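You operate a simulated robot arm through the tools that you are given. There is no shell and no other tool. Be economical: measure what you need, move in short steps, check, and stop when the job is done.

Carry out the task below with a simulated two-armed robot. There is one attempt and no reset: what you move stays moved.

TASK
Record at least five seconds of camera 2 with the monitor on.
Fine: monitor on, then to camera 2, then record in one go on the black box; then stop the recording.

The check looks at the end state, three seconds after you hand in, the way a careful person would. Anything else that was tipped, shoved, dropped, spilled or broken makes it a failure.

THE ROBOT
Two 7-joint arms with three-finger grippers on one trunk, on a base that drives. Base frame: it is fixed to the floor where the robot stands at the start and does not move with it; the origin is under the middle of the robot, x ahead of it, y to its left, z up. Readings come in m, rad, newtons and seconds.
The left shoulder is at the start at [0.086, 0.126, 1.11], the right one opposite. With the tool pointing down near the work surface each hand reaches from about 0.1 to 0.76 m from the robot's upright axis, wherever it stands, measured 20 degrees to its own side. Places, roughly: black box [0.7, 0.1, 0.5]; green memory card [-1.25, -1.25, 1]; green switch [0.5, 0, 0.5]; grey button [0.8, 0.1, 0.9]; grey memory card [-1.25, -1.25, 1]; monitor [0.8, 0.1, 1]; red memory card [-1.25, -1.25, 1]; round red button [0.6, 0, 0.5]; square grey button [0.6, 0, 0.5]; white button [0.8, 0, 0.9]. Payload 2.94 kg a hand.
The TCP of each hand is the grasp point between the finger pads, 0.03 m short of the fingertips. In the tool frame z runs along the fingers and y along their closing line. Largest opening 0.128 m; the body of the gripper starts 0.093 m behind the TCP.
Orientation is that of the tool frame in the base frame, as a unit quaternion [w, x, y, z]. With the fingers straight down and closing along the base's y, the tool's x points along the base's -x, its y along +y and its z along -z.

THE INTERFACE
- The arms move only by the tool jog_arm. It takes "left_motion", "right_motion" or both (then of equal length, played together; a hand with none holds still); each is a list that holds one entry, the list of rows, each a list of 7 numbers: the shift along the tool's x, y, z in units of 200 mm (1.0 is 200 mm), then the turn, a rotation vector about the tool's x, y, z in units of 90 degrees (1.0 is 90 degrees), then the opening, from 0 (shut) to 1 (fully open). In form: [[[dx, dy, dz, ax, ay, az, hand], ...]]. A call has 1 to 8 rows; each row is the pose to reach, as a shift and turn from the pose commanded when the call began, along the tool's axes at that moment. A call with a number of a shift or a turn outside -1 to 1 is refused whole. Rows are played at 5 a second. More than 0.05 m and 0.15 rad between two rows, or a gripper value outside its range, and nothing of the call is played. A pose out of reach is approached as far as the arm can. The call stops where the force on the tool passes 90 N (or 10 N more than at its start, if that is more) or the arm is blocked; 0.2 s more then pass. Each finger halts on what it meets, pressing with about 26 N; the grip force reading is that of the motor and also rises with nothing between the fingers. The clock runs only during rows and for 0.2 s after the last one: add rows that repeat a pose to give the fingers time. It gives the time, the measured TCP pose, the force on the tool (base axes), the opening and the grip force at its end, in the units of the frame above (readings bear some noise), with the torque about the TCP (base axes, N m) and any sound that the robot's microphone picked up.
- Cameras (640 x 400 px; columns grow to the right, rows downward): "scene" is now at [0.2094, -0.0039, 1.2538]; the picture's right is [-0.02, -1.00, 0.00], its down [-0.73, 0.01, -0.69] and it looks along [0.69, -0.01, -0.73] (base axes); focal length 214 px, centre (320, 200). "left" rides on the left gripper at [0.069, 0.015, -0.12] in its tool frame; the picture's right is [-0.22, 0.98, 0.00], its down [-0.82, -0.18, -0.54] and it looks along [-0.53, -0.12, 0.84] (tool axes); focal length 251 px, centre (320, 200). "right" rides on the right gripper at [0.069, -0.015, -0.12] in its tool frame; the picture's right is [0.21, 0.98, 0.00], its down [-0.82, 0.18, -0.54] and it looks along [-0.53, 0.12, 0.84] (tool axes); focal length 251 px, centre (320, 200). There is no depth. A picture from a camera that has moved, and an enlarged one, comes with that camera's place and axes in the base frame and with its lens.
- snapshot(camera): a new picture of that camera. No time passes.
- raise_lower(by): slides the trunk up (or, below 0, down) by that many m; the arms and the scene camera ride with it, the base frame stays. It gives what a move gives, with no picture.
- steer(legs): drives the robot by 1 to 6 legs, each [ahead, left, turn to the left] in m, m and rad, along the robot's own axes; the way and the turn of a leg run together, so that a leg with both is an arc; at most 1.5 m and 3.142 rad a leg. The arms and the cameras ride along, it lands a little off, and it stops where it bumps. It gives what a move gives.
- head_to(pan, tilt): turns the head with the scene camera to pan (to the left, within 1.396 rad either way) and tilt (down, from -0.506 to 1.204), counted from straight ahead of the robot. It gives what a move gives.
- inspect(camera, box): a new picture of the part [left, top, right, bottom] of that camera's present view, enlarged. No time passes.
- close_job(): hands the job in; it is judged then, once.

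Go step by step. Nothing tells you exact positions but the pictures and the camera data: compare them with the known pose of the tool, close in by small moves and look again before you grip or let go. The budget is 120 turns and 108 pictures, counting those below and the enlarged ones. Unless the task says otherwise, let go and move clear before handing in, and close with one line.

The tools are called as name(argument=value, ...) on one line, values as JSON. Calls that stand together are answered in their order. jog_arm: Moves the arms, as the interface text tells. Its arguments: {"type":"object","properties":{"left_motion":{"type":"array"},"right_motion":{"type":"array"}},"required":[]} The other tools are called the same way: raise_lower (by) slides the trunk up or down; steer (legs) drives the base; head_to (pan, tilt) turns the head that bears the scene camera; snapshot (camera) takes a picture; inspect (camera, box) takes an enlarged picture of a part of a camera's view; close_job () hands the job in.

At the start:

```text
clock: 0.0
left_ee_pos: [0.454, 0.1826, 1.1139]
left_ee_rot: [0.0, 0.0, 1.0, -0.001]
left_force: [-0.3, 0.8, -0.8]
left_wrist_torque: [-0.02, -0.01, -0.02]
left_gripper_width: 0.1281
left_grasp_force: 0.0
right_ee_pos: [0.4864, -0.2864, 1.0955]
right_ee_rot: [-0.001, 0.001, 1.0, 0.0]
right_force: [0.7, 0.4, 0.1]
right_wrist_torque: [0.03, 0.02, -0.02]
right_gripper_width: 0.128
right_grasp_force: 0.1
trunk travel left (down, up): [-0.325, 0.222]
robot x, y, heading: [0.0002, -0.0015, -0.001]
head pan, tilt: [-0.017, 0.812]
```

scene: 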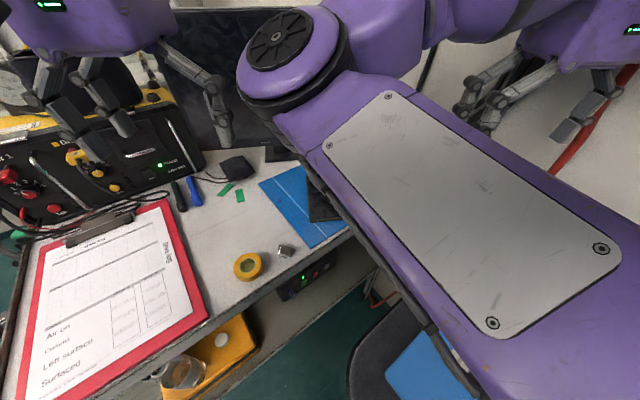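
right: 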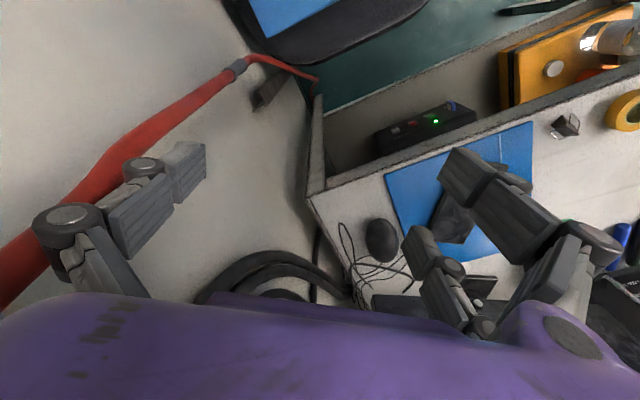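
left: 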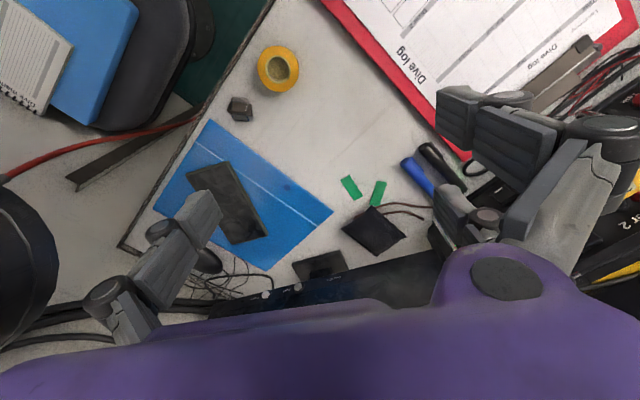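

The desk is ahead with the monitor at its back edge, and the black recorder box sits on a shelf under the desk. I'll look closer at both.

inspect(camera="right", box=[340, 60, 540, 185])

inspect(camera="scene", box=[160, 100, 360, 310])

inspect(camera="left", box=[200, 160, 460, 320])

```text
3.20 times, centred on (440, 122) of right
camera zoom: at [0.4167, -0.3003, 1.2141], right [-0.21, 0.98, 0.0], down [0.82, 0.18, 0.54], along [0.53, 0.12, -0.84], focal length 805 px, centre (-64, 448)
```

zoom: 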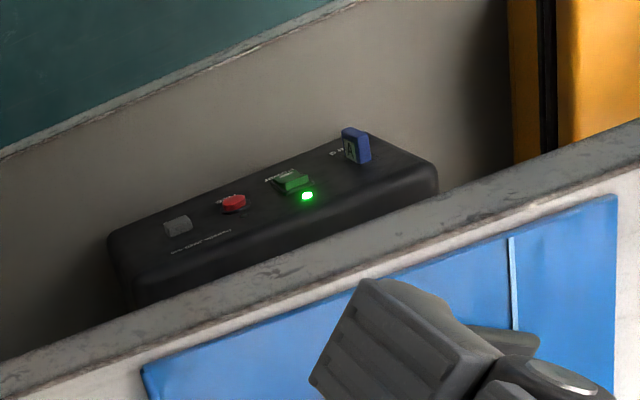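

```text
1.90 times, centred on (260, 205) of scene
camera zoom: at [0.2094, -0.0039, 1.2538], right [-0.02, -1.0, 0.0], down [-0.73, 0.01, -0.69], along [0.69, -0.01, -0.73], focal length 408 px, centre (434, 190)
```

zoom: 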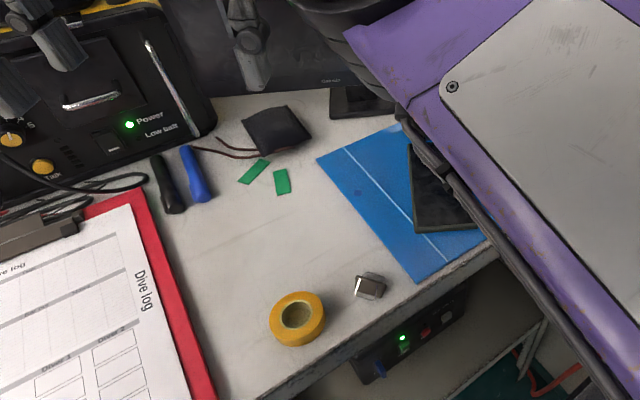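

```text
2.46 times, centred on (330, 240) of left
camera zoom: at [0.3846, 0.1972, 1.2341], right [0.21, 0.98, 0.0], down [0.82, -0.18, 0.54], along [0.53, -0.12, -0.84], focal length 619 px, centre (295, 102)
```

zoom: 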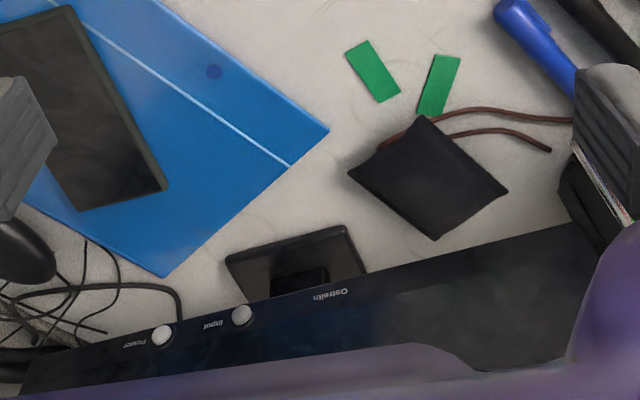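

The recorder's order is green switch, red round button, grey square button, with card "A" inserted; the monitor's bezel has "Input" and "Power" buttons. I'll pull the right arm back to clear the view, and raise the head to see the monitor.

jog_arm(right_motion=[[[0.2, -0.1, 0, 0, 0, 0, 0], [0.4, -0.2, 0, 0, 0, 0, 0], [0.6, -0.3, 0, 0, 0, 0, 0], [0.8, -0.4, 0, 0, 0, 0, 0]]], left_motion=[[[0, 0.2, 0, 0, 0, 0, 0], [0, 0.2, 0, 0, 0, 0, 0], [0, 0.2, 0, 0, 0, 0, 0], [0, 0.2, 0, 0, 0, 0, 0]]])

head_to(pan=0, tilt=0.45)

snapshot(camera="scene")

snapshot(camera="right")

```text
clock: 1.2
left_ee_pos: [0.441, 0.2873, 1.1055]
left_ee_rot: [-0.008, -0.071, 0.997, -0.001]
left_force: [-0.1, 0.6, -0.5]
left_wrist_torque: [-0.07, -0.01, 0.01]
left_gripper_width: 0.0
left_grasp_force: 3.3
right_ee_pos: [0.4329, -0.3149, 1.0962]
right_ee_rot: [-0.059, -0.146, 0.988, -0.013]
right_force: [0.2, -0.8, -0.6]
right_wrist_torque: [0.02, -0.05, 0.0]
right_gripper_width: 0.0002
right_grasp_force: 3.1
trunk travel left (down, up): [-0.325, 0.222]
robot x, y, heading: [0.0022, 0.0015, 0.146]
head pan, tilt: [-0.017, 0.812]
stopped in row 4 (left hand): the arm was blocked; the commanded pose is now the measured one
```

```text
clock: 2.0
left_ee_pos: [0.4448, 0.2867, 1.1046]
left_ee_rot: [-0.01, -0.07, 0.998, -0.001]
left_force: [0.7, 0.2, 0.8]
left_wrist_torque: [0.0, -0.01, 0.01]
left_gripper_width: 0.0
left_grasp_force: 2.8
right_ee_pos: [0.4327, -0.3163, 1.0981]
right_ee_rot: [-0.06, -0.142, 0.988, -0.016]
right_force: [-0.1, 0.0, 0.2]
right_wrist_torque: [0.0, 0.02, 0.0]
right_gripper_width: 0.0001
right_grasp_force: 2.6
trunk travel left (down, up): [-0.325, 0.222]
robot x, y, heading: [0.0007, -0.0042, 0.141]
head pan, tilt: [0.0, 0.45]
```

```text
101 pictures are left
camera scene: at [0.2483, 0.0339, 1.2798], right [0.14, -0.99, 0.0], down [-0.45, -0.06, -0.89], along [0.88, 0.12, -0.46], focal length 214 px, centre (320, 200)
```

scene: 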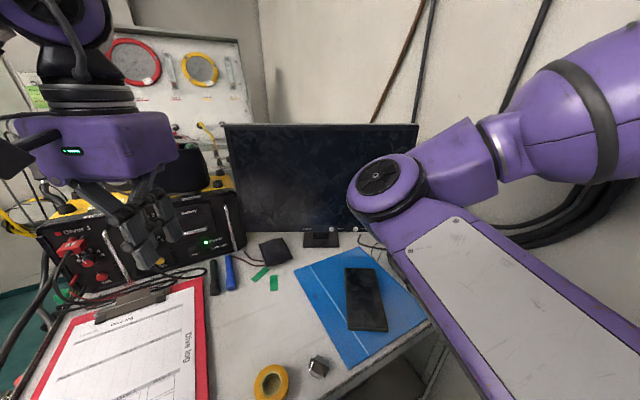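

```text
100 pictures are left
camera right: at [0.3842, -0.3438, 1.2246], right [-0.48, 0.88, 0.01], down [0.79, 0.43, 0.43], along [0.37, 0.22, -0.9], focal length 251 px, centre (320, 200)
```

right: 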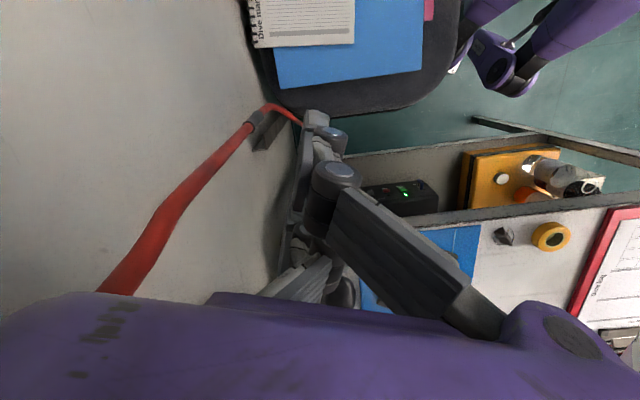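

The right elbow evidently hit the wall and the base yawed about 0.14 rad. I'll look right to learn the clearances.

head_to(pan=-1.2, tilt=0.5)

snapshot(camera="scene")

head_to(pan=1.2, tilt=0.6)

snapshot(camera="scene")

```text
clock: 3.4
left_ee_pos: [0.4435, 0.2876, 1.1038]
left_ee_rot: [-0.01, -0.07, 0.998, -0.002]
left_force: [0.4, -0.2, 0.3]
left_wrist_torque: [-0.02, 0.01, 0.0]
left_gripper_width: 0.0
left_grasp_force: 2.9
right_ee_pos: [0.4324, -0.3149, 1.0975]
right_ee_rot: [-0.061, -0.142, 0.988, -0.017]
right_force: [0.1, 0.3, -0.2]
right_wrist_torque: [-0.04, 0.0, -0.01]
right_gripper_width: 0.0
right_grasp_force: 2.7
trunk travel left (down, up): [-0.325, 0.222]
robot x, y, heading: [0.0022, 0.0001, 0.143]
head pan, tilt: [-1.201, 0.499]
```

```text
99 pictures are left
camera scene: at [0.2014, -0.0581, 1.2769], right [-0.87, -0.49, 0.02], down [-0.25, 0.41, -0.87], along [0.42, -0.77, -0.48], focal length 214 px, centre (320, 200)
```

scene: 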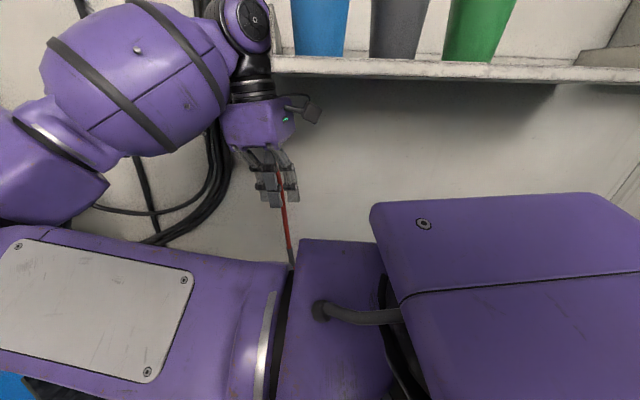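

```text
clock: 5.6
left_ee_pos: [0.4444, 0.2882, 1.1039]
left_ee_rot: [-0.011, -0.07, 0.998, -0.002]
left_force: [-0.4, 0.7, 0.5]
left_wrist_torque: [0.0, 0.01, 0.01]
left_gripper_width: 0.0001
left_grasp_force: 3.3
right_ee_pos: [0.4311, -0.317, 1.0974]
right_ee_rot: [-0.06, -0.142, 0.988, -0.018]
right_force: [0.4, -0.5, -0.5]
right_wrist_torque: [-0.03, -0.01, 0.01]
right_gripper_width: 0.0
right_grasp_force: 2.8
trunk travel left (down, up): [-0.325, 0.222]
robot x, y, heading: [0.002, -0.0018, 0.141]
head pan, tilt: [1.201, 0.6]
```

```text
98 pictures are left
camera scene: at [0.1765, 0.1076, 1.2676], right [0.97, -0.23, -0.02], down [-0.15, -0.55, -0.82], along [0.18, 0.8, -0.57], focal length 214 px, centre (320, 200)
```

scene: 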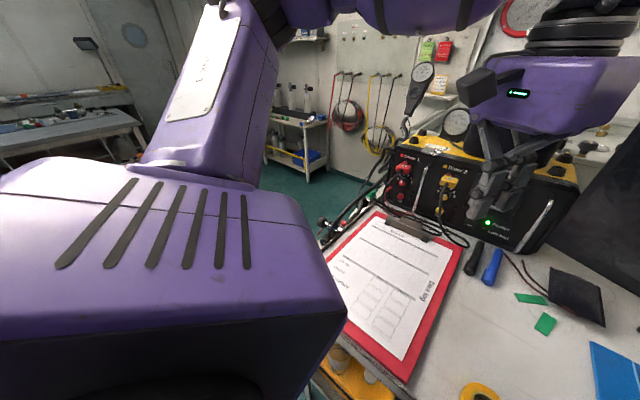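

The right elbow is near the right wall, so I'll ease that hand off it. Triangulating gives Input at about (0.787, 0.064, 0.897) and Power at about (0.80, -0.008, 0.90), and the monitor squarely faces the robot's present heading. The left hand now goes forward and pitches 45°.

jog_arm(left_motion=[[[-0.05, -0.125, 0.03, 0, -0.0625, 0, 0], [-0.1, -0.25, 0.07, 0, -0.125, 0, 0], [-0.15, -0.375, 0.1, 0, -0.1875, 0, 0], [-0.2, -0.5, 0.14, 0, -0.25, 0, 0], [-0.245, -0.625, 0.17, 0, -0.3125, 0, 0], [-0.29, -0.75, 0.2, 0, -0.375, 0, 0], [-0.34, -0.875, 0.24, 0, -0.4375, 0, 0], [-0.39, -1.0, 0.27, 0, -0.5, 0, 0]]])

head_to(pan=0, tilt=0.5)

snapshot(camera="scene")

snapshot(camera="left")

```text
clock: 7.4
left_ee_pos: [0.5366, 0.146, 1.0382]
left_ee_rot: [0.374, -0.065, 0.925, 0.024]
left_force: [0.7, -0.6, 0.1]
left_wrist_torque: [0.06, 0.01, 0.04]
left_gripper_width: 0.0
left_grasp_force: 2.9
left hand out of reach, approached as far as the arm can: row 8
right_ee_pos: [0.4313, -0.3151, 1.0986]
right_ee_rot: [-0.06, -0.142, 0.988, -0.018]
right_force: [0.1, -0.2, -0.1]
right_wrist_torque: [0.0, 0.01, -0.02]
right_gripper_width: 0.0
right_grasp_force: 3.2
trunk travel left (down, up): [-0.325, 0.222]
robot x, y, heading: [0.002, 0.0006, 0.138]
head pan, tilt: [1.201, 0.6]
```

```text
clock: 8.8
left_ee_pos: [0.5364, 0.1458, 1.0381]
left_ee_rot: [0.372, -0.065, 0.925, 0.025]
left_force: [0.3, -0.3, -0.3]
left_wrist_torque: [0.0, -0.03, 0.0]
left_gripper_width: 0.0
left_grasp_force: 3.2
right_ee_pos: [0.4311, -0.3148, 1.0996]
right_ee_rot: [-0.06, -0.142, 0.988, -0.019]
right_force: [-0.2, 0.0, 0.7]
right_wrist_torque: [0.01, 0.05, 0.01]
right_gripper_width: 0.0002
right_grasp_force: 3.2
trunk travel left (down, up): [-0.325, 0.222]
robot x, y, heading: [0.0035, -0.0007, 0.143]
head pan, tilt: [0.0, 0.499]
```

```text
97 pictures are left
camera scene: at [0.2461, 0.0349, 1.2756], right [0.14, -0.99, 0.0], down [-0.49, -0.07, -0.87], along [0.86, 0.12, -0.5], focal length 214 px, centre (320, 200)
```

scene: 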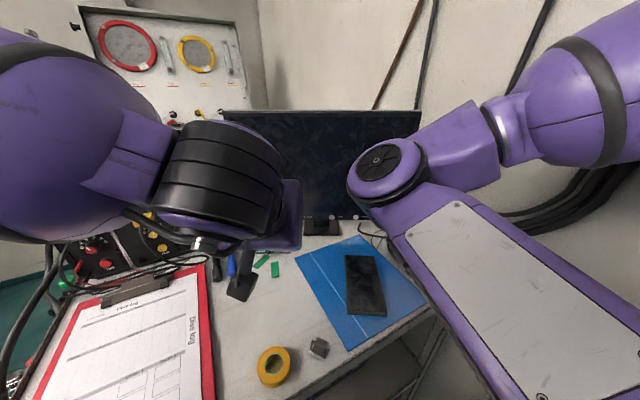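

```text
96 pictures are left
camera left: at [0.4037, 0.1431, 1.0775], right [0.02, 0.99, 0.15], down [0.24, -0.15, 0.96], along [0.97, 0.02, -0.24], focal length 251 px, centre (320, 200)
```

left: 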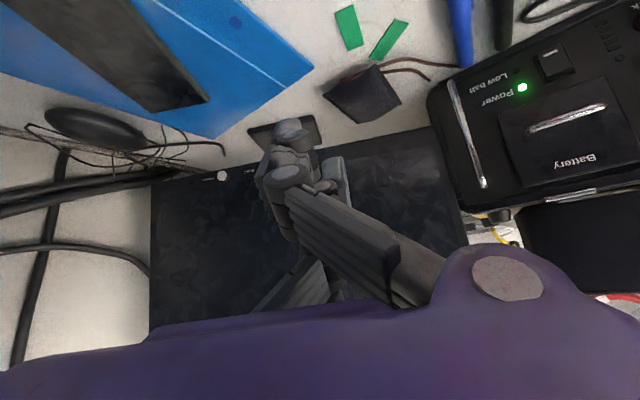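

The right arm's elbow hangs in front of the robot's middle, so the left arm would run into it at the monitor. I'll send the left hand back and use the right arm, whose elbow already bends inward over free space.

jog_arm(left_motion=[[[0.0, 0.1, -0.1, 0, 0.08, 0, 0], [0.0, 0.2, -0.2, 0, 0.16, 0, 0], [0.0, 0.3, -0.3, 0, 0.24, 0, 0], [0.0, 0.4, -0.4, 0, 0.32, 0, 0], [0.0, 0.5, -0.5, 0, 0.4, 0, 0], [0.0, 0.6, -0.5, 0, 0.45, 0, 0], [0.0, 0.7, -0.5, 0, 0.45, 0, 0], [0.0, 0.8, -0.5, 0, 0.45, 0, 0]]])

jog_arm(right_motion=[[[-0.12, 0.08, 0.03, 0.002, -0.072, 0.012, 0], [-0.25, 0.155, 0.055, 0.005, -0.144, 0.024, 0], [-0.37, 0.23, 0.08, 0.007, -0.216, 0.036, 0], [-0.5, 0.31, 0.11, 0.01, -0.288, 0.048, 0], [-0.62, 0.39, 0.14, 0.012, -0.36, 0.06, 0], [-0.74, 0.465, 0.165, 0.015, -0.432, 0.072, 0], [-0.87, 0.54, 0.19, 0.017, -0.504, 0.083, 0], [-0.99, 0.62, 0.22, 0.02, -0.577, 0.095, 0]]])

snapshot(camera="scene")

snapshot(camera="right")

```text
clock: 10.8
left_ee_pos: [0.4372, 0.2933, 1.1167]
left_ee_rot: [0.034, -0.072, 0.997, 0.002]
left_force: [-0.4, -0.5, 1.0]
left_wrist_torque: [0.06, -0.05, 0.02]
left_gripper_width: 0.0
left_grasp_force: 3.0
right_ee_pos: [0.4296, -0.3139, 1.0994]
right_ee_rot: [-0.061, -0.155, 0.986, -0.017]
right_force: [-0.2, -0.4, -0.5]
right_wrist_torque: [0.03, -0.01, 0.02]
right_gripper_width: 0.0
right_grasp_force: 3.3
trunk travel left (down, up): [-0.325, 0.222]
robot x, y, heading: [0.0015, -0.0032, 0.146]
head pan, tilt: [0.0, 0.499]
stopped in row 8 (left hand): the arm was blocked; the commanded pose is now the measured one
```

```text
clock: 12.6
left_ee_pos: [0.4249, 0.2913, 1.1224]
left_ee_rot: [0.041, -0.07, 0.997, 0.002]
left_force: [-0.4, 0.7, 0.3]
left_wrist_torque: [-0.06, -0.04, -0.01]
left_gripper_width: 0.0
left_grasp_force: 3.0
right_ee_pos: [0.5797, -0.1484, 1.0455]
right_ee_rot: [0.393, -0.063, 0.917, 0.026]
right_force: [-0.3, 1.0, 0.5]
right_wrist_torque: [-0.09, 0.03, -0.07]
right_gripper_width: 0.0001
right_grasp_force: 3.0
right hand out of reach, approached as far as the arm can: row 7, 8
trunk travel left (down, up): [-0.325, 0.222]
robot x, y, heading: [-0.0001, 0.0023, 0.144]
head pan, tilt: [0.0, 0.499]
```

```text
95 pictures are left
camera scene: at [0.2192, 0.0302, 1.2809], right [0.14, -0.99, 0.0], down [-0.47, -0.07, -0.88], along [0.87, 0.12, -0.48], focal length 214 px, centre (320, 200)
```

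scene: 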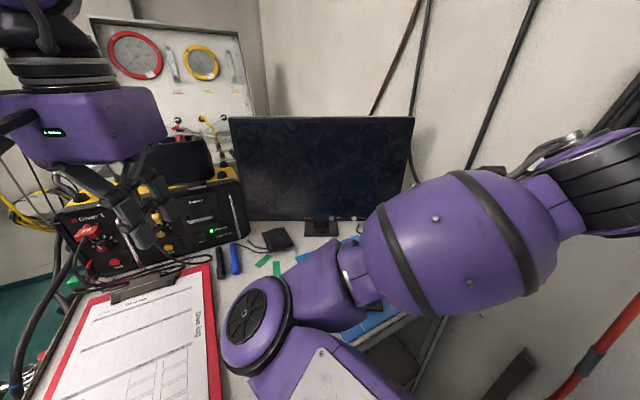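

```text
94 pictures are left
camera right: at [0.4479, -0.182, 1.0794], right [-0.28, 0.95, -0.16], down [0.15, 0.2, 0.97], along [0.95, 0.25, -0.2], focal length 251 px, centre (320, 200)
```

right: 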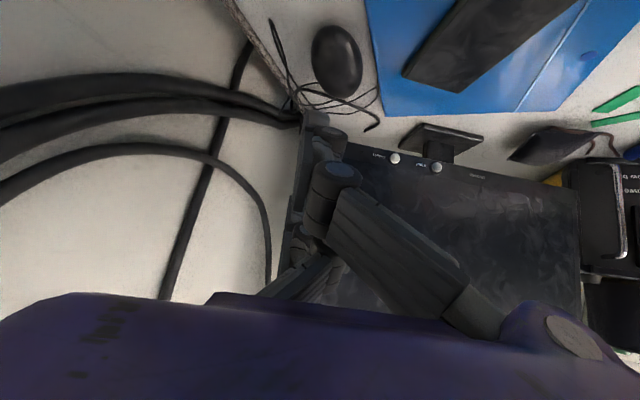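

The right hand is pitched 45° with the view now clear: Power is the rightmost button and Input the left one. I'll bring it to just in front of Power.

jog_arm(right_motion=[[[0, 0.104, 0.164, 0, 0, 0, 0], [0, 0.208, 0.328, 0, 0, 0, 0], [0, 0.312, 0.492, 0, 0, 0, 0], [0, 0.416, 0.656, 0, 0, 0, 0], [0, 0.52, 0.82, 0, 0, 0, 0]]])

snapshot(camera="scene")

snapshot(camera="right")

```text
clock: 13.8
left_ee_pos: [0.4247, 0.2883, 1.1212]
left_ee_rot: [0.039, -0.07, 0.997, 0.002]
left_force: [0.5, -0.3, 1.0]
left_wrist_torque: [-0.01, 0.02, 0.0]
left_gripper_width: 0.0
left_grasp_force: 3.4
right_ee_pos: [0.6814, -0.0269, 0.9314]
right_ee_rot: [0.392, -0.066, 0.917, 0.029]
right_force: [0.0, 0.7, 0.6]
right_wrist_torque: [-0.02, 0.0, -0.01]
right_gripper_width: 0.0
right_grasp_force: 3.0
trunk travel left (down, up): [-0.325, 0.222]
robot x, y, heading: [0.0015, 0.0029, 0.141]
head pan, tilt: [0.0, 0.499]
```

```text
93 pictures are left
camera scene: at [0.2204, 0.0284, 1.2807], right [0.14, -0.99, 0.0], down [-0.47, -0.07, -0.88], along [0.87, 0.12, -0.48], focal length 214 px, centre (320, 200)
```

scene: 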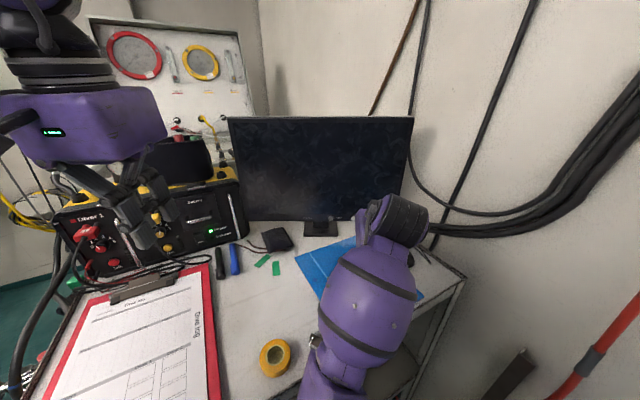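

```text
92 pictures are left
camera right: at [0.5492, -0.0597, 0.9635], right [-0.28, 0.95, -0.15], down [0.15, 0.2, 0.97], along [0.95, 0.25, -0.2], focal length 251 px, centre (320, 200)
```

right: 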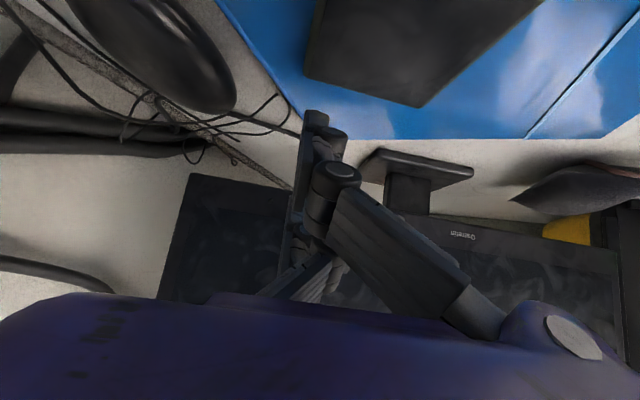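

The hand is in front of the monitor, but the fingers hide the buttons from the wrist view. I'll check with enlargements.

inspect(camera="scene", box=[280, 170, 440, 270])

inspect(camera="right", box=[200, 80, 480, 255])

snapshot(camera="left")

```text
4.00 times, centred on (360, 220) of scene
camera zoom: at [0.2204, 0.0284, 1.2807], right [0.14, -0.99, 0.0], down [-0.47, -0.07, -0.88], along [0.87, 0.12, -0.48], focal length 858 px, centre (160, 120)
```

zoom: 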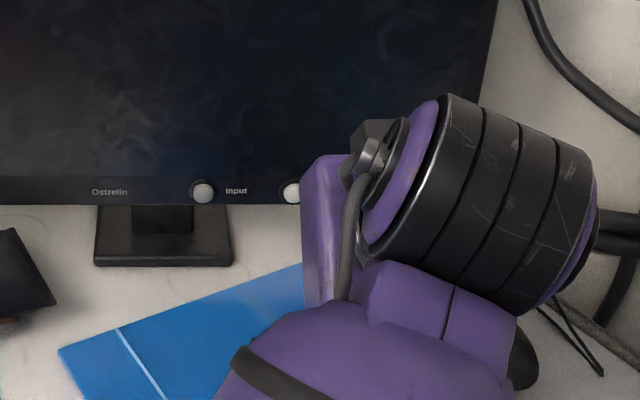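

```text
2.29 times, centred on (340, 168) of right
camera zoom: at [0.5492, -0.0597, 0.9635], right [-0.28, 0.95, -0.15], down [0.15, 0.2, 0.97], along [0.95, 0.25, -0.2], focal length 575 px, centre (274, 274)
```

zoom: 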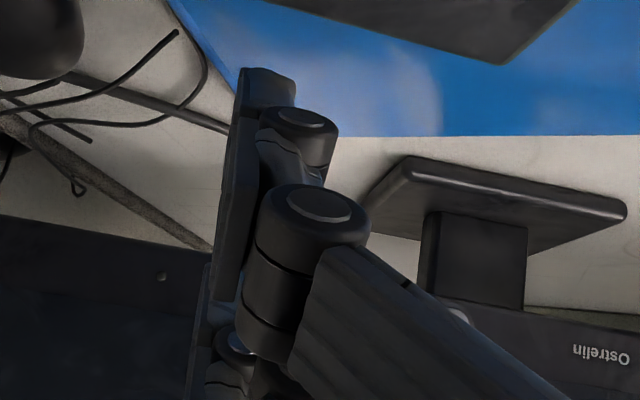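

```text
89 pictures are left
camera left: at [0.3455, 0.2935, 1.2362], right [0.08, 1.0, 0.02], down [0.79, -0.07, 0.6], along [0.6, -0.03, -0.8], focal length 251 px, centre (320, 200)
```

left: 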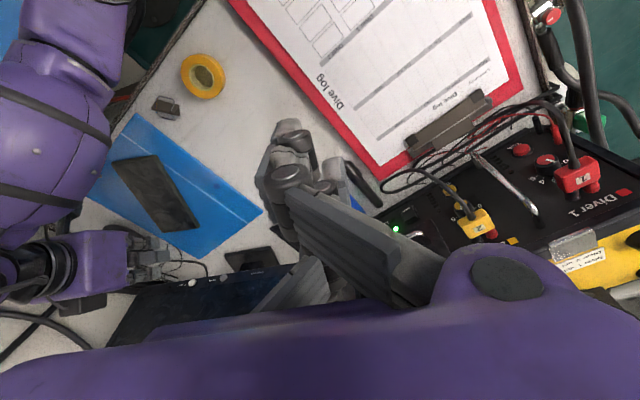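

Re-triangulating with four views puts Power at about (0.765, 0.004, 0.926) and Input at about (0.755, 0.074, 0.928). I'll check the true position of the closed fingertips from the other camera.

inspect(camera="left", box=[40, 210, 280, 360])

inspect(camera="left", box=[220, 100, 420, 225])

```text
2.67 times, centred on (160, 285) of left
camera zoom: at [0.3455, 0.2935, 1.2362], right [0.08, 1.0, 0.02], down [0.79, -0.07, 0.6], along [0.6, -0.03, -0.8], focal length 670 px, centre (747, -27)
```

zoom: 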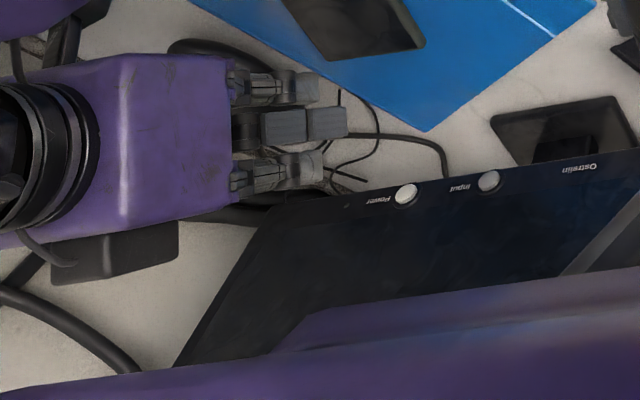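

```text
3.20 times, centred on (320, 162) of left
camera zoom: at [0.3455, 0.2935, 1.2362], right [0.08, 1.0, 0.02], down [0.79, -0.07, 0.6], along [0.6, -0.03, -0.8], focal length 805 px, centre (320, 320)
```

zoom: 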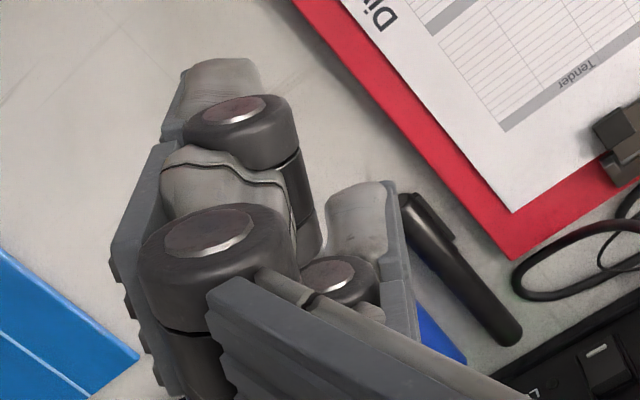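

The left-camera ray confirms the fingertip is where the pose says, but the two shorter finger chains beside it could touch the screen at 45°. I'll flatten the hand to about 66° and line up 2.5 cm off Power.

jog_arm(right_motion=[[[-0.03, 0.03, 0.03, 0, -0.074, 0, 0], [-0.07, 0.07, 0.08, 0, -0.148, 0, 0], [-0.1, 0.1, 0.12, 0, -0.222, 0, 0], [-0.1, 0.1, 0.12, 0, -0.222, 0, 0]]])

inspect(camera="left", box=[40, 210, 280, 360])

snapshot(camera="right")

```text
clock: 14.8
left_ee_pos: [0.4241, 0.2886, 1.1207]
left_ee_rot: [0.04, -0.069, 0.997, 0.003]
left_force: [-0.6, 0.8, -1.1]
left_wrist_torque: [0.02, -0.01, -0.01]
left_gripper_width: 0.0002
left_grasp_force: 3.0
right_ee_pos: [0.7071, -0.0019, 0.9284]
right_ee_rot: [0.546, -0.059, 0.835, 0.039]
right_force: [0.3, 0.3, -0.3]
right_wrist_torque: [0.01, -0.02, -0.01]
right_gripper_width: 0.0
right_grasp_force: 3.2
trunk travel left (down, up): [-0.325, 0.222]
robot x, y, heading: [0.0011, 0.0011, 0.138]
head pan, tilt: [0.0, 0.499]
```

```text
2.67 times, centred on (160, 285) of left
camera zoom: at [0.3452, 0.2933, 1.2364], right [0.08, 1.0, 0.02], down [0.79, -0.07, 0.6], along [0.6, -0.03, -0.8], focal length 670 px, centre (747, -27)
```

zoom: 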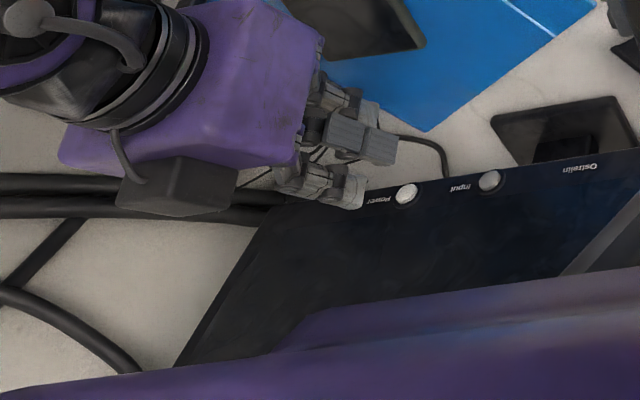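

```text
85 pictures are left
camera right: at [0.5733, -0.0359, 0.914], right [-0.22, 0.95, -0.2], down [-0.19, 0.15, 0.97], along [0.96, 0.25, 0.15], focal length 251 px, centre (320, 200)
```

right: 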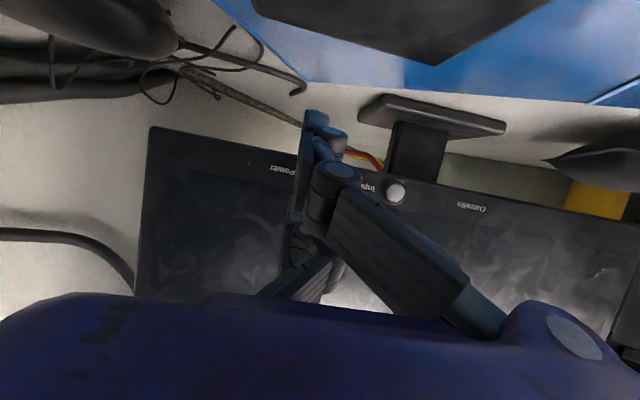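

Everything agrees, and the leading fingertip is about 2.5 cm short of Power. I'll advance in small steps and watch the force.

jog_arm(right_motion=[[[-0.02, 0, 0.046, 0, 0, 0, 0], [-0.04, 0, 0.092, 0, 0, 0, 0], [-0.05, 0, 0.115, 0, 0, 0, 0]]])

inspect(camera="left", box=[120, 240, 240, 315])

```text
clock: 15.6
left_ee_pos: [0.424, 0.2886, 1.1211]
left_ee_rot: [0.039, -0.07, 0.997, 0.003]
left_force: [0.8, -0.2, -0.2]
left_wrist_torque: [0.0, -0.05, -0.01]
left_gripper_width: 0.0
left_grasp_force: 2.7
right_ee_pos: [0.7321, 0.0004, 0.9287]
right_ee_rot: [0.545, -0.059, 0.835, 0.038]
right_force: [0.0, -0.3, -0.2]
right_wrist_torque: [-0.01, -0.01, -0.05]
right_gripper_width: 0.0001
right_grasp_force: 3.4
trunk travel left (down, up): [-0.325, 0.222]
robot x, y, heading: [0.0, -0.0022, 0.137]
head pan, tilt: [0.0, 0.499]
```

```text
5.33 times, centred on (180, 278) of left
camera zoom: at [0.3452, 0.2932, 1.2364], right [0.08, 1.0, 0.02], down [0.79, -0.07, 0.6], along [0.6, -0.03, -0.8], focal length 1341 px, centre (1067, -213)
```

zoom: 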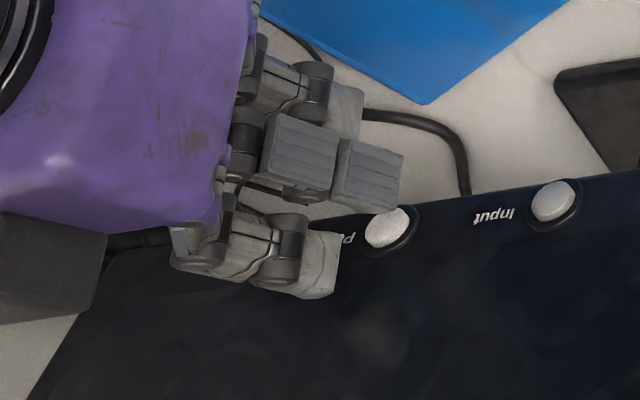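

The tip is nearly touching. I'll advance a few more millimetres.

jog_arm(right_motion=[[[-0.006, 0, 0.014, 0, 0, 0, 0], [-0.012, 0, 0.028, 0, 0, 0, 0]]])

inspect(camera="left", box=[120, 240, 240, 315])

```text
clock: 16.2
left_ee_pos: [0.4232, 0.2885, 1.122]
left_ee_rot: [0.04, -0.07, 0.997, 0.003]
left_force: [0.4, 0.1, 0.2]
left_wrist_torque: [0.02, -0.02, 0.0]
left_gripper_width: 0.0
left_grasp_force: 2.6
right_ee_pos: [0.7397, 0.0007, 0.9298]
right_ee_rot: [0.545, -0.059, 0.835, 0.039]
right_force: [-0.6, -0.3, -0.8]
right_wrist_torque: [0.01, -0.01, -0.03]
right_gripper_width: 0.0001
right_grasp_force: 2.9
trunk travel left (down, up): [-0.325, 0.222]
robot x, y, heading: [0.0036, 0.0004, 0.139]
head pan, tilt: [0.0, 0.499]
```

```text
5.33 times, centred on (180, 278) of left
camera zoom: at [0.3448, 0.2933, 1.2365], right [0.08, 1.0, 0.02], down [0.79, -0.07, 0.6], along [0.6, -0.03, -0.8], focal length 1341 px, centre (1067, -213)
```

zoom: 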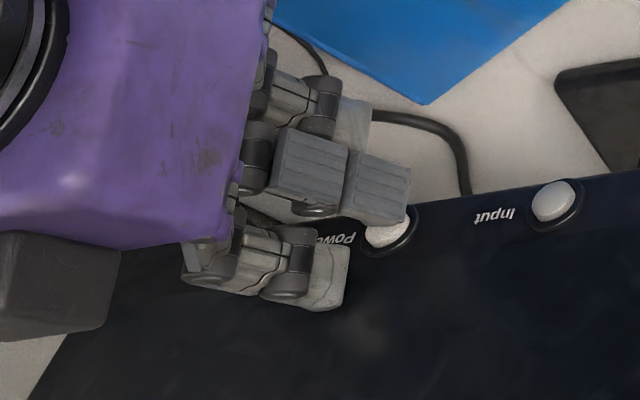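

No contact force yet. I'll continue in millimetre steps.

jog_arm(right_motion=[[[-0.004, 0, 0.009, 0, 0, 0, 0], [-0.008, 0, 0.018, 0, 0, 0, 0], [-0.008, 0, 0.018, 0, 0, 0, 0]]])

inspect(camera="left", box=[120, 240, 240, 315])

```text
clock: 17.0
left_ee_pos: [0.4221, 0.2882, 1.122]
left_ee_rot: [0.042, -0.07, 0.997, 0.003]
left_force: [-1.0, 0.2, 0.3]
left_wrist_torque: [0.03, 0.0, 0.02]
left_gripper_width: 0.0
left_grasp_force: 3.0
right_ee_pos: [0.7389, 0.0024, 0.9298]
right_ee_rot: [0.545, -0.06, 0.835, 0.039]
right_force: [-31.3, -2.9, -9.1]
right_wrist_torque: [0.22, -0.54, -0.3]
right_gripper_width: 0.0001
right_grasp_force: 3.2
trunk travel left (down, up): [-0.325, 0.222]
robot x, y, heading: [-0.0007, 0.0005, 0.138]
head pan, tilt: [0.0, 0.499]
```

```text
5.33 times, centred on (180, 278) of left
camera zoom: at [0.3422, 0.2928, 1.2372], right [0.08, 1.0, 0.02], down [0.79, -0.07, 0.61], along [0.61, -0.03, -0.8], focal length 1341 px, centre (1067, -213)
```

zoom: 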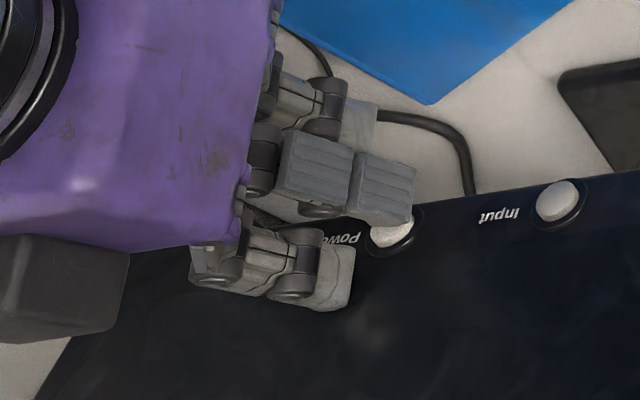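

There was a 31 N contact, but the torque suggests it was about 2.5 cm above the TCP, i.e. the upper finger against the screen. I'll back off and look.

jog_arm(right_motion=[[[0.02, 0, -0.046, 0, 0, 0, 0], [0.05, 0, -0.115, 0, 0, 0, 0]]])

snapshot(camera="scene")

snapshot(camera="right")

```text
clock: 17.6
left_ee_pos: [0.424, 0.2894, 1.1213]
left_ee_rot: [0.04, -0.069, 0.997, 0.003]
left_force: [-0.7, -0.5, -0.6]
left_wrist_torque: [0.0, 0.01, 0.03]
left_gripper_width: 0.0001
left_grasp_force: 2.9
right_ee_pos: [0.7169, -0.0015, 0.9306]
right_ee_rot: [0.546, -0.059, 0.835, 0.038]
right_force: [-0.4, -0.2, -0.1]
right_wrist_torque: [-0.01, 0.02, 0.04]
right_gripper_width: 0.0001
right_grasp_force: 3.1
trunk travel left (down, up): [-0.325, 0.222]
robot x, y, heading: [-0.0003, -0.0022, 0.142]
head pan, tilt: [0.0, 0.499]
```

```text
81 pictures are left
camera scene: at [0.2195, 0.0279, 1.281], right [0.14, -0.99, 0.0], down [-0.47, -0.07, -0.88], along [0.87, 0.12, -0.48], focal length 214 px, centre (320, 200)
```

scene: 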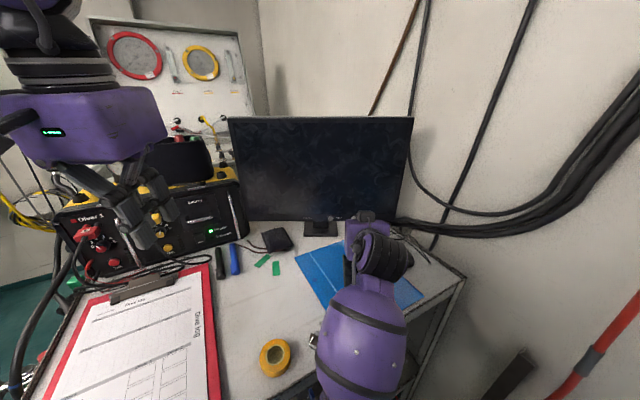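

```text
80 pictures are left
camera right: at [0.583, -0.0354, 0.9155], right [-0.22, 0.95, -0.2], down [-0.19, 0.16, 0.97], along [0.96, 0.25, 0.15], focal length 251 px, centre (320, 200)
```

right: 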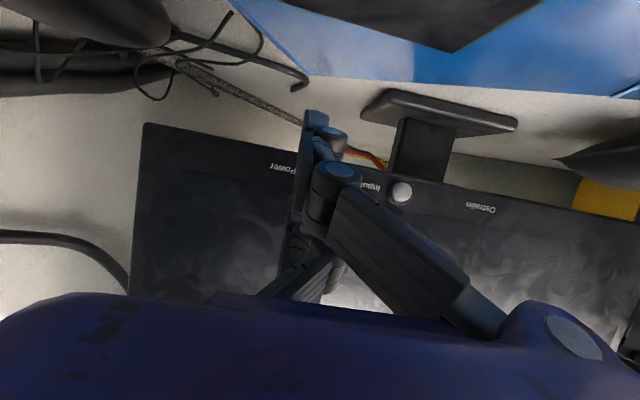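

The torque line passes exactly through the upper side finger's tip, so that finger touched the screen while the tip was slightly below the button. I'll raise the hand about 1 cm and flatten the pitch by 10° more so the tip leads clearly.

jog_arm(right_motion=[[[-0.01, 0.0, -0.04, 0, -0.055, 0, 0], [-0.02, 0.01, -0.079, 0, -0.111, 0, 0], [-0.02, 0.01, -0.079, 0, -0.111, 0, 0]]])

inspect(camera="left", box=[120, 240, 240, 315])

snapshot(camera="right")

```text
clock: 18.4
left_ee_pos: [0.4242, 0.2875, 1.1211]
left_ee_rot: [0.041, -0.07, 0.997, 0.003]
left_force: [-0.1, -0.1, 0.4]
left_wrist_torque: [0.0, 0.04, -0.01]
left_gripper_width: 0.0
left_grasp_force: 3.0
right_ee_pos: [0.7045, -0.0001, 0.9288]
right_ee_rot: [0.599, -0.056, 0.798, 0.042]
right_force: [-0.3, -0.1, -0.3]
right_wrist_torque: [-0.02, 0.0, -0.01]
right_gripper_width: 0.0001
right_grasp_force: 2.6
right hand out of reach, approached as far as the arm can: row 2, 3
trunk travel left (down, up): [-0.325, 0.222]
robot x, y, heading: [0.0016, -0.0023, 0.136]
head pan, tilt: [0.0, 0.499]
```

```text
5.33 times, centred on (180, 278) of left
camera zoom: at [0.345, 0.2925, 1.2366], right [0.08, 1.0, 0.02], down [0.79, -0.07, 0.6], along [0.6, -0.03, -0.8], focal length 1341 px, centre (1067, -213)
```

zoom: 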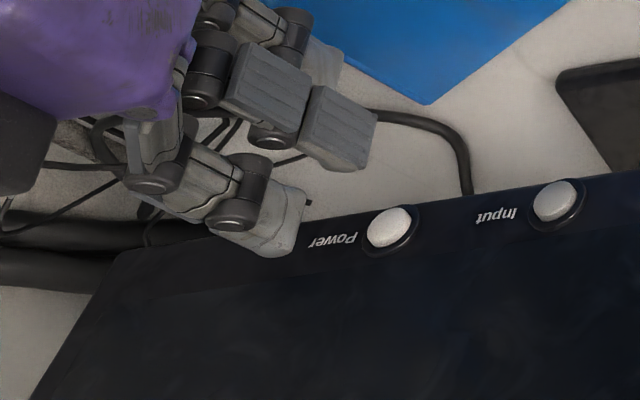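

```text
78 pictures are left
camera right: at [0.5734, -0.0327, 0.8969], right [-0.2, 0.96, -0.21], down [-0.31, 0.14, 0.94], along [0.93, 0.25, 0.27], focal length 251 px, centre (320, 200)
```

right: 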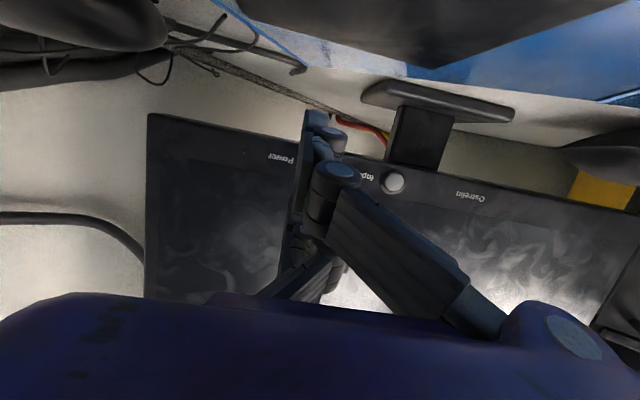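

The arm can't hold that pitch higher up, but its aim is right, so I'll lift the trunk 13 mm instead.

raise_lower(by=0.013)

inspect(camera="left", box=[120, 240, 240, 315])

```text
clock: 19.1
left_ee_pos: [0.4243, 0.2898, 1.1349]
left_ee_rot: [0.039, -0.07, 0.997, 0.002]
left_force: [-0.3, 0.0, -1.0]
left_wrist_torque: [0.0, 0.04, -0.01]
left_gripper_width: 0.0002
left_grasp_force: 2.7
right_ee_pos: [0.7052, 0.0014, 0.948]
right_ee_rot: [0.603, -0.056, 0.795, 0.041]
right_force: [1.3, 0.8, -0.6]
right_wrist_torque: [-0.01, -0.01, 0.0]
right_gripper_width: 0.0001
right_grasp_force: 3.1
trunk travel left (down, up): [-0.338, 0.209]
robot x, y, heading: [0.0013, 0.0007, 0.141]
head pan, tilt: [0.0, 0.499]
```

```text
5.33 times, centred on (180, 278) of left
camera zoom: at [0.3454, 0.2937, 1.2492], right [0.08, 1.0, 0.02], down [0.79, -0.07, 0.6], along [0.6, -0.03, -0.8], focal length 1341 px, centre (1067, -213)
```

zoom: 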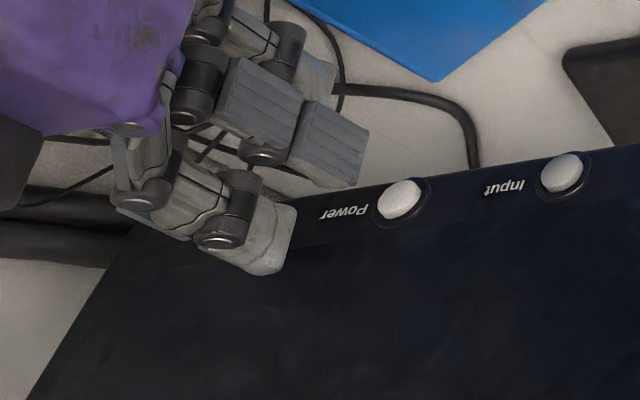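

Aim now looks right; advancing along the tool axis leads to the button. I'll go 2 cm.

jog_arm(right_motion=[[[0, 0, 0.05, 0, 0, 0, 0], [0, 0, 0.1, 0, 0, 0, 0]]])

inspect(camera="left", box=[120, 240, 240, 315])

```text
clock: 19.6
left_ee_pos: [0.424, 0.2886, 1.1351]
left_ee_rot: [0.039, -0.07, 0.997, 0.003]
left_force: [-0.5, -0.5, -0.4]
left_wrist_torque: [0.0, 0.02, 0.02]
left_gripper_width: 0.0
left_grasp_force: 2.6
right_ee_pos: [0.7241, 0.0065, 0.9428]
right_ee_rot: [0.602, -0.055, 0.795, 0.04]
right_force: [-0.3, 0.5, 0.1]
right_wrist_torque: [0.02, -0.01, 0.01]
right_gripper_width: 0.0
right_grasp_force: 3.0
trunk travel left (down, up): [-0.338, 0.209]
robot x, y, heading: [0.0003, 0.0002, 0.135]
head pan, tilt: [0.0, 0.499]
```

```text
5.33 times, centred on (180, 278) of left
camera zoom: at [0.3454, 0.2933, 1.2493], right [0.08, 1.0, 0.02], down [0.79, -0.07, 0.6], along [0.6, -0.03, -0.8], focal length 1341 px, centre (1067, -213)
```

zoom: 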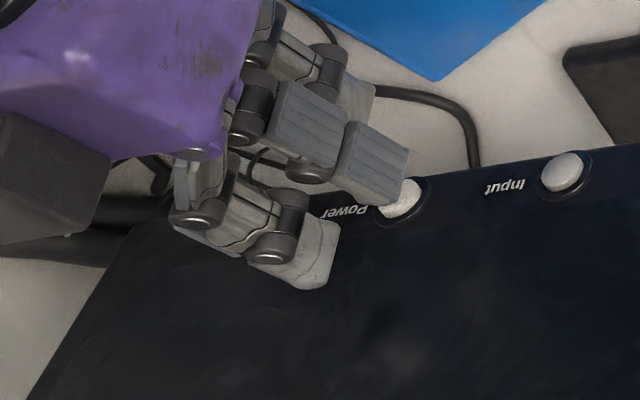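

The tip is right at the button. I'll press in 3 mm steps horizontally.

jog_arm(right_motion=[[[-0.004, 0, 0.0145, 0, 0, 0, 0], [-0.008, 0, 0.029, 0, 0, 0, 0], [-0.008, 0, 0.029, 0, 0, 0, 0]]])

inspect(camera="left", box=[120, 240, 240, 315])

```text
clock: 20.4
left_ee_pos: [0.4233, 0.2896, 1.1342]
left_ee_rot: [0.04, -0.07, 0.997, 0.003]
left_force: [0.4, -0.2, 0.7]
left_wrist_torque: [-0.01, -0.05, 0.01]
left_gripper_width: 0.0
left_grasp_force: 3.3
right_ee_pos: [0.7246, 0.006, 0.9424]
right_ee_rot: [0.602, -0.056, 0.796, 0.041]
right_force: [0.3, 0.0, 0.5]
right_wrist_torque: [0.0, -0.03, 0.02]
right_gripper_width: 0.0
right_grasp_force: 2.9
right hand out of reach, approached as far as the arm can: row 1, 2, 3
trunk travel left (down, up): [-0.338, 0.209]
robot x, y, heading: [0.0009, -0.0004, 0.141]
head pan, tilt: [0.0, 0.499]
```

```text
5.33 times, centred on (180, 278) of left
camera zoom: at [0.3452, 0.2932, 1.2494], right [0.08, 1.0, 0.02], down [0.79, -0.07, 0.6], along [0.6, -0.03, -0.8], focal length 1341 px, centre (1067, -213)
```

zoom: 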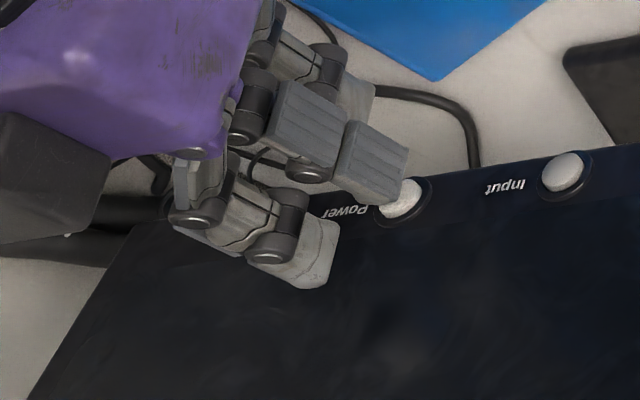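

The wrist is at its limit there. I'll relax the pitch by about 5° while advancing.

jog_arm(right_motion=[[[0, 0, 0, 0, 0.03, 0, 0], [-0.01, 0, 0, 0, 0.06, 0, 0], [-0.01, 0, 0.01, 0, 0.06, 0, 0], [-0.01, 0, 0.02, 0, 0.06, 0, 0]]])

inspect(camera="left", box=[120, 240, 240, 315])

```text
clock: 21.4
left_ee_pos: [0.4238, 0.29, 1.1345]
left_ee_rot: [0.04, -0.07, 0.997, 0.003]
left_force: [0.4, -0.2, 1.3]
left_wrist_torque: [0.02, 0.04, 0.02]
left_gripper_width: 0.0001
left_grasp_force: 3.0
right_ee_pos: [0.7283, 0.0068, 0.9432]
right_ee_rot: [0.565, -0.057, 0.823, 0.038]
right_force: [-0.2, -0.1, -0.3]
right_wrist_torque: [-0.02, -0.02, 0.0]
right_gripper_width: 0.0
right_grasp_force: 3.0
trunk travel left (down, up): [-0.338, 0.209]
robot x, y, heading: [0.002, -0.0021, 0.139]
head pan, tilt: [0.0, 0.499]
```

```text
5.33 times, centred on (180, 278) of left
camera zoom: at [0.3452, 0.2934, 1.2493], right [0.08, 1.0, 0.02], down [0.79, -0.07, 0.6], along [0.6, -0.03, -0.8], focal length 1341 px, centre (1067, -213)
```

zoom: 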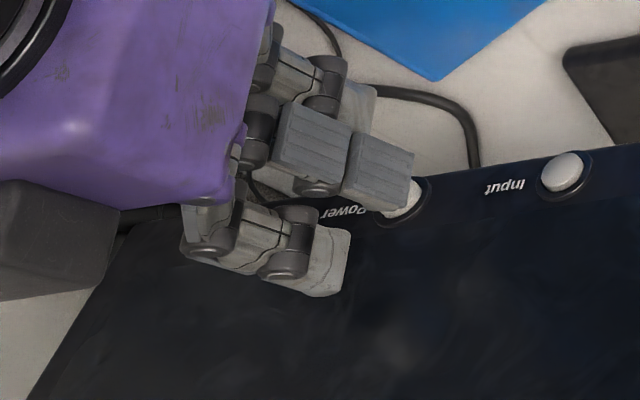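

jog_arm(right_motion=[[[-0.0054, 0, 0.014, 0, 0, 0, 0], [-0.0108, 0, 0.028, 0, 0, 0, 0], [-0.0108, 0, 0.028, 0, 0, 0, 0]]])

inspect(camera="left", box=[120, 240, 240, 315])

```text
clock: 22.2
left_ee_pos: [0.4249, 0.2872, 1.1348]
left_ee_rot: [0.04, -0.069, 0.997, 0.003]
left_force: [0.1, -0.6, -0.7]
left_wrist_torque: [0.03, 0.0, -0.03]
left_gripper_width: 0.0001
left_grasp_force: 3.0
right_ee_pos: [0.7348, 0.0065, 0.9432]
right_ee_rot: [0.564, -0.057, 0.823, 0.037]
right_force: [-0.4, 0.5, -1.0]
right_wrist_torque: [-0.01, 0.02, 0.01]
right_gripper_width: 0.0
right_grasp_force: 3.4
trunk travel left (down, up): [-0.338, 0.209]
robot x, y, heading: [-0.0006, -0.0001, 0.135]
head pan, tilt: [0.0, 0.499]
```

```text
5.33 times, centred on (180, 278) of left
camera zoom: at [0.3452, 0.2932, 1.2494], right [0.08, 1.0, 0.02], down [0.79, -0.07, 0.6], along [0.6, -0.03, -0.8], focal length 1341 px, centre (1067, -213)
```

zoom: 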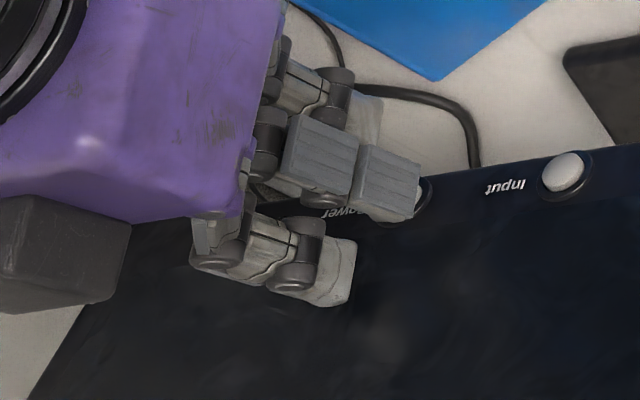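

jog_arm(right_motion=[[[-0.0054, 0, 0.014, 0, 0, 0, 0], [-0.0072, 0, 0.0187, 0, 0, 0, 0]]])

inspect(camera="left", box=[120, 240, 240, 315])

```text
clock: 22.9
left_ee_pos: [0.4244, 0.2888, 1.1355]
left_ee_rot: [0.04, -0.069, 0.997, 0.002]
left_force: [-0.3, 0.5, -0.5]
left_wrist_torque: [0.02, -0.01, -0.02]
left_gripper_width: 0.0001
left_grasp_force: 2.9
right_ee_pos: [0.7379, 0.008, 0.9438]
right_ee_rot: [0.565, -0.058, 0.822, 0.039]
right_force: [-0.1, -1.1, -0.3]
right_wrist_torque: [-0.02, 0.04, -0.01]
right_gripper_width: 0.0
right_grasp_force: 2.6
trunk travel left (down, up): [-0.338, 0.209]
robot x, y, heading: [0.0005, 0.0003, 0.137]
head pan, tilt: [0.0, 0.499]
```

```text
5.33 times, centred on (180, 278) of left
camera zoom: at [0.3452, 0.2932, 1.2494], right [0.08, 1.0, 0.02], down [0.79, -0.07, 0.6], along [0.6, -0.03, -0.8], focal length 1341 px, centre (1067, -213)
```

zoom: 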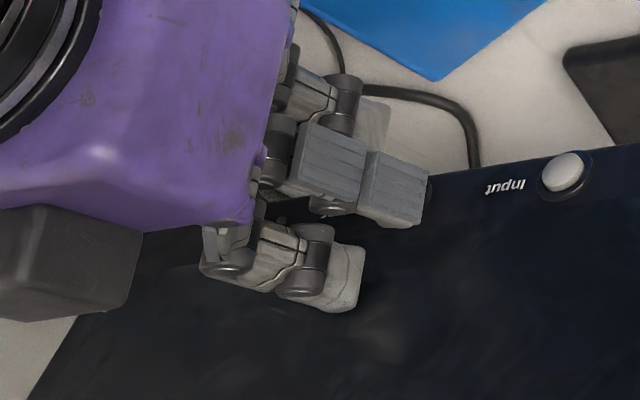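

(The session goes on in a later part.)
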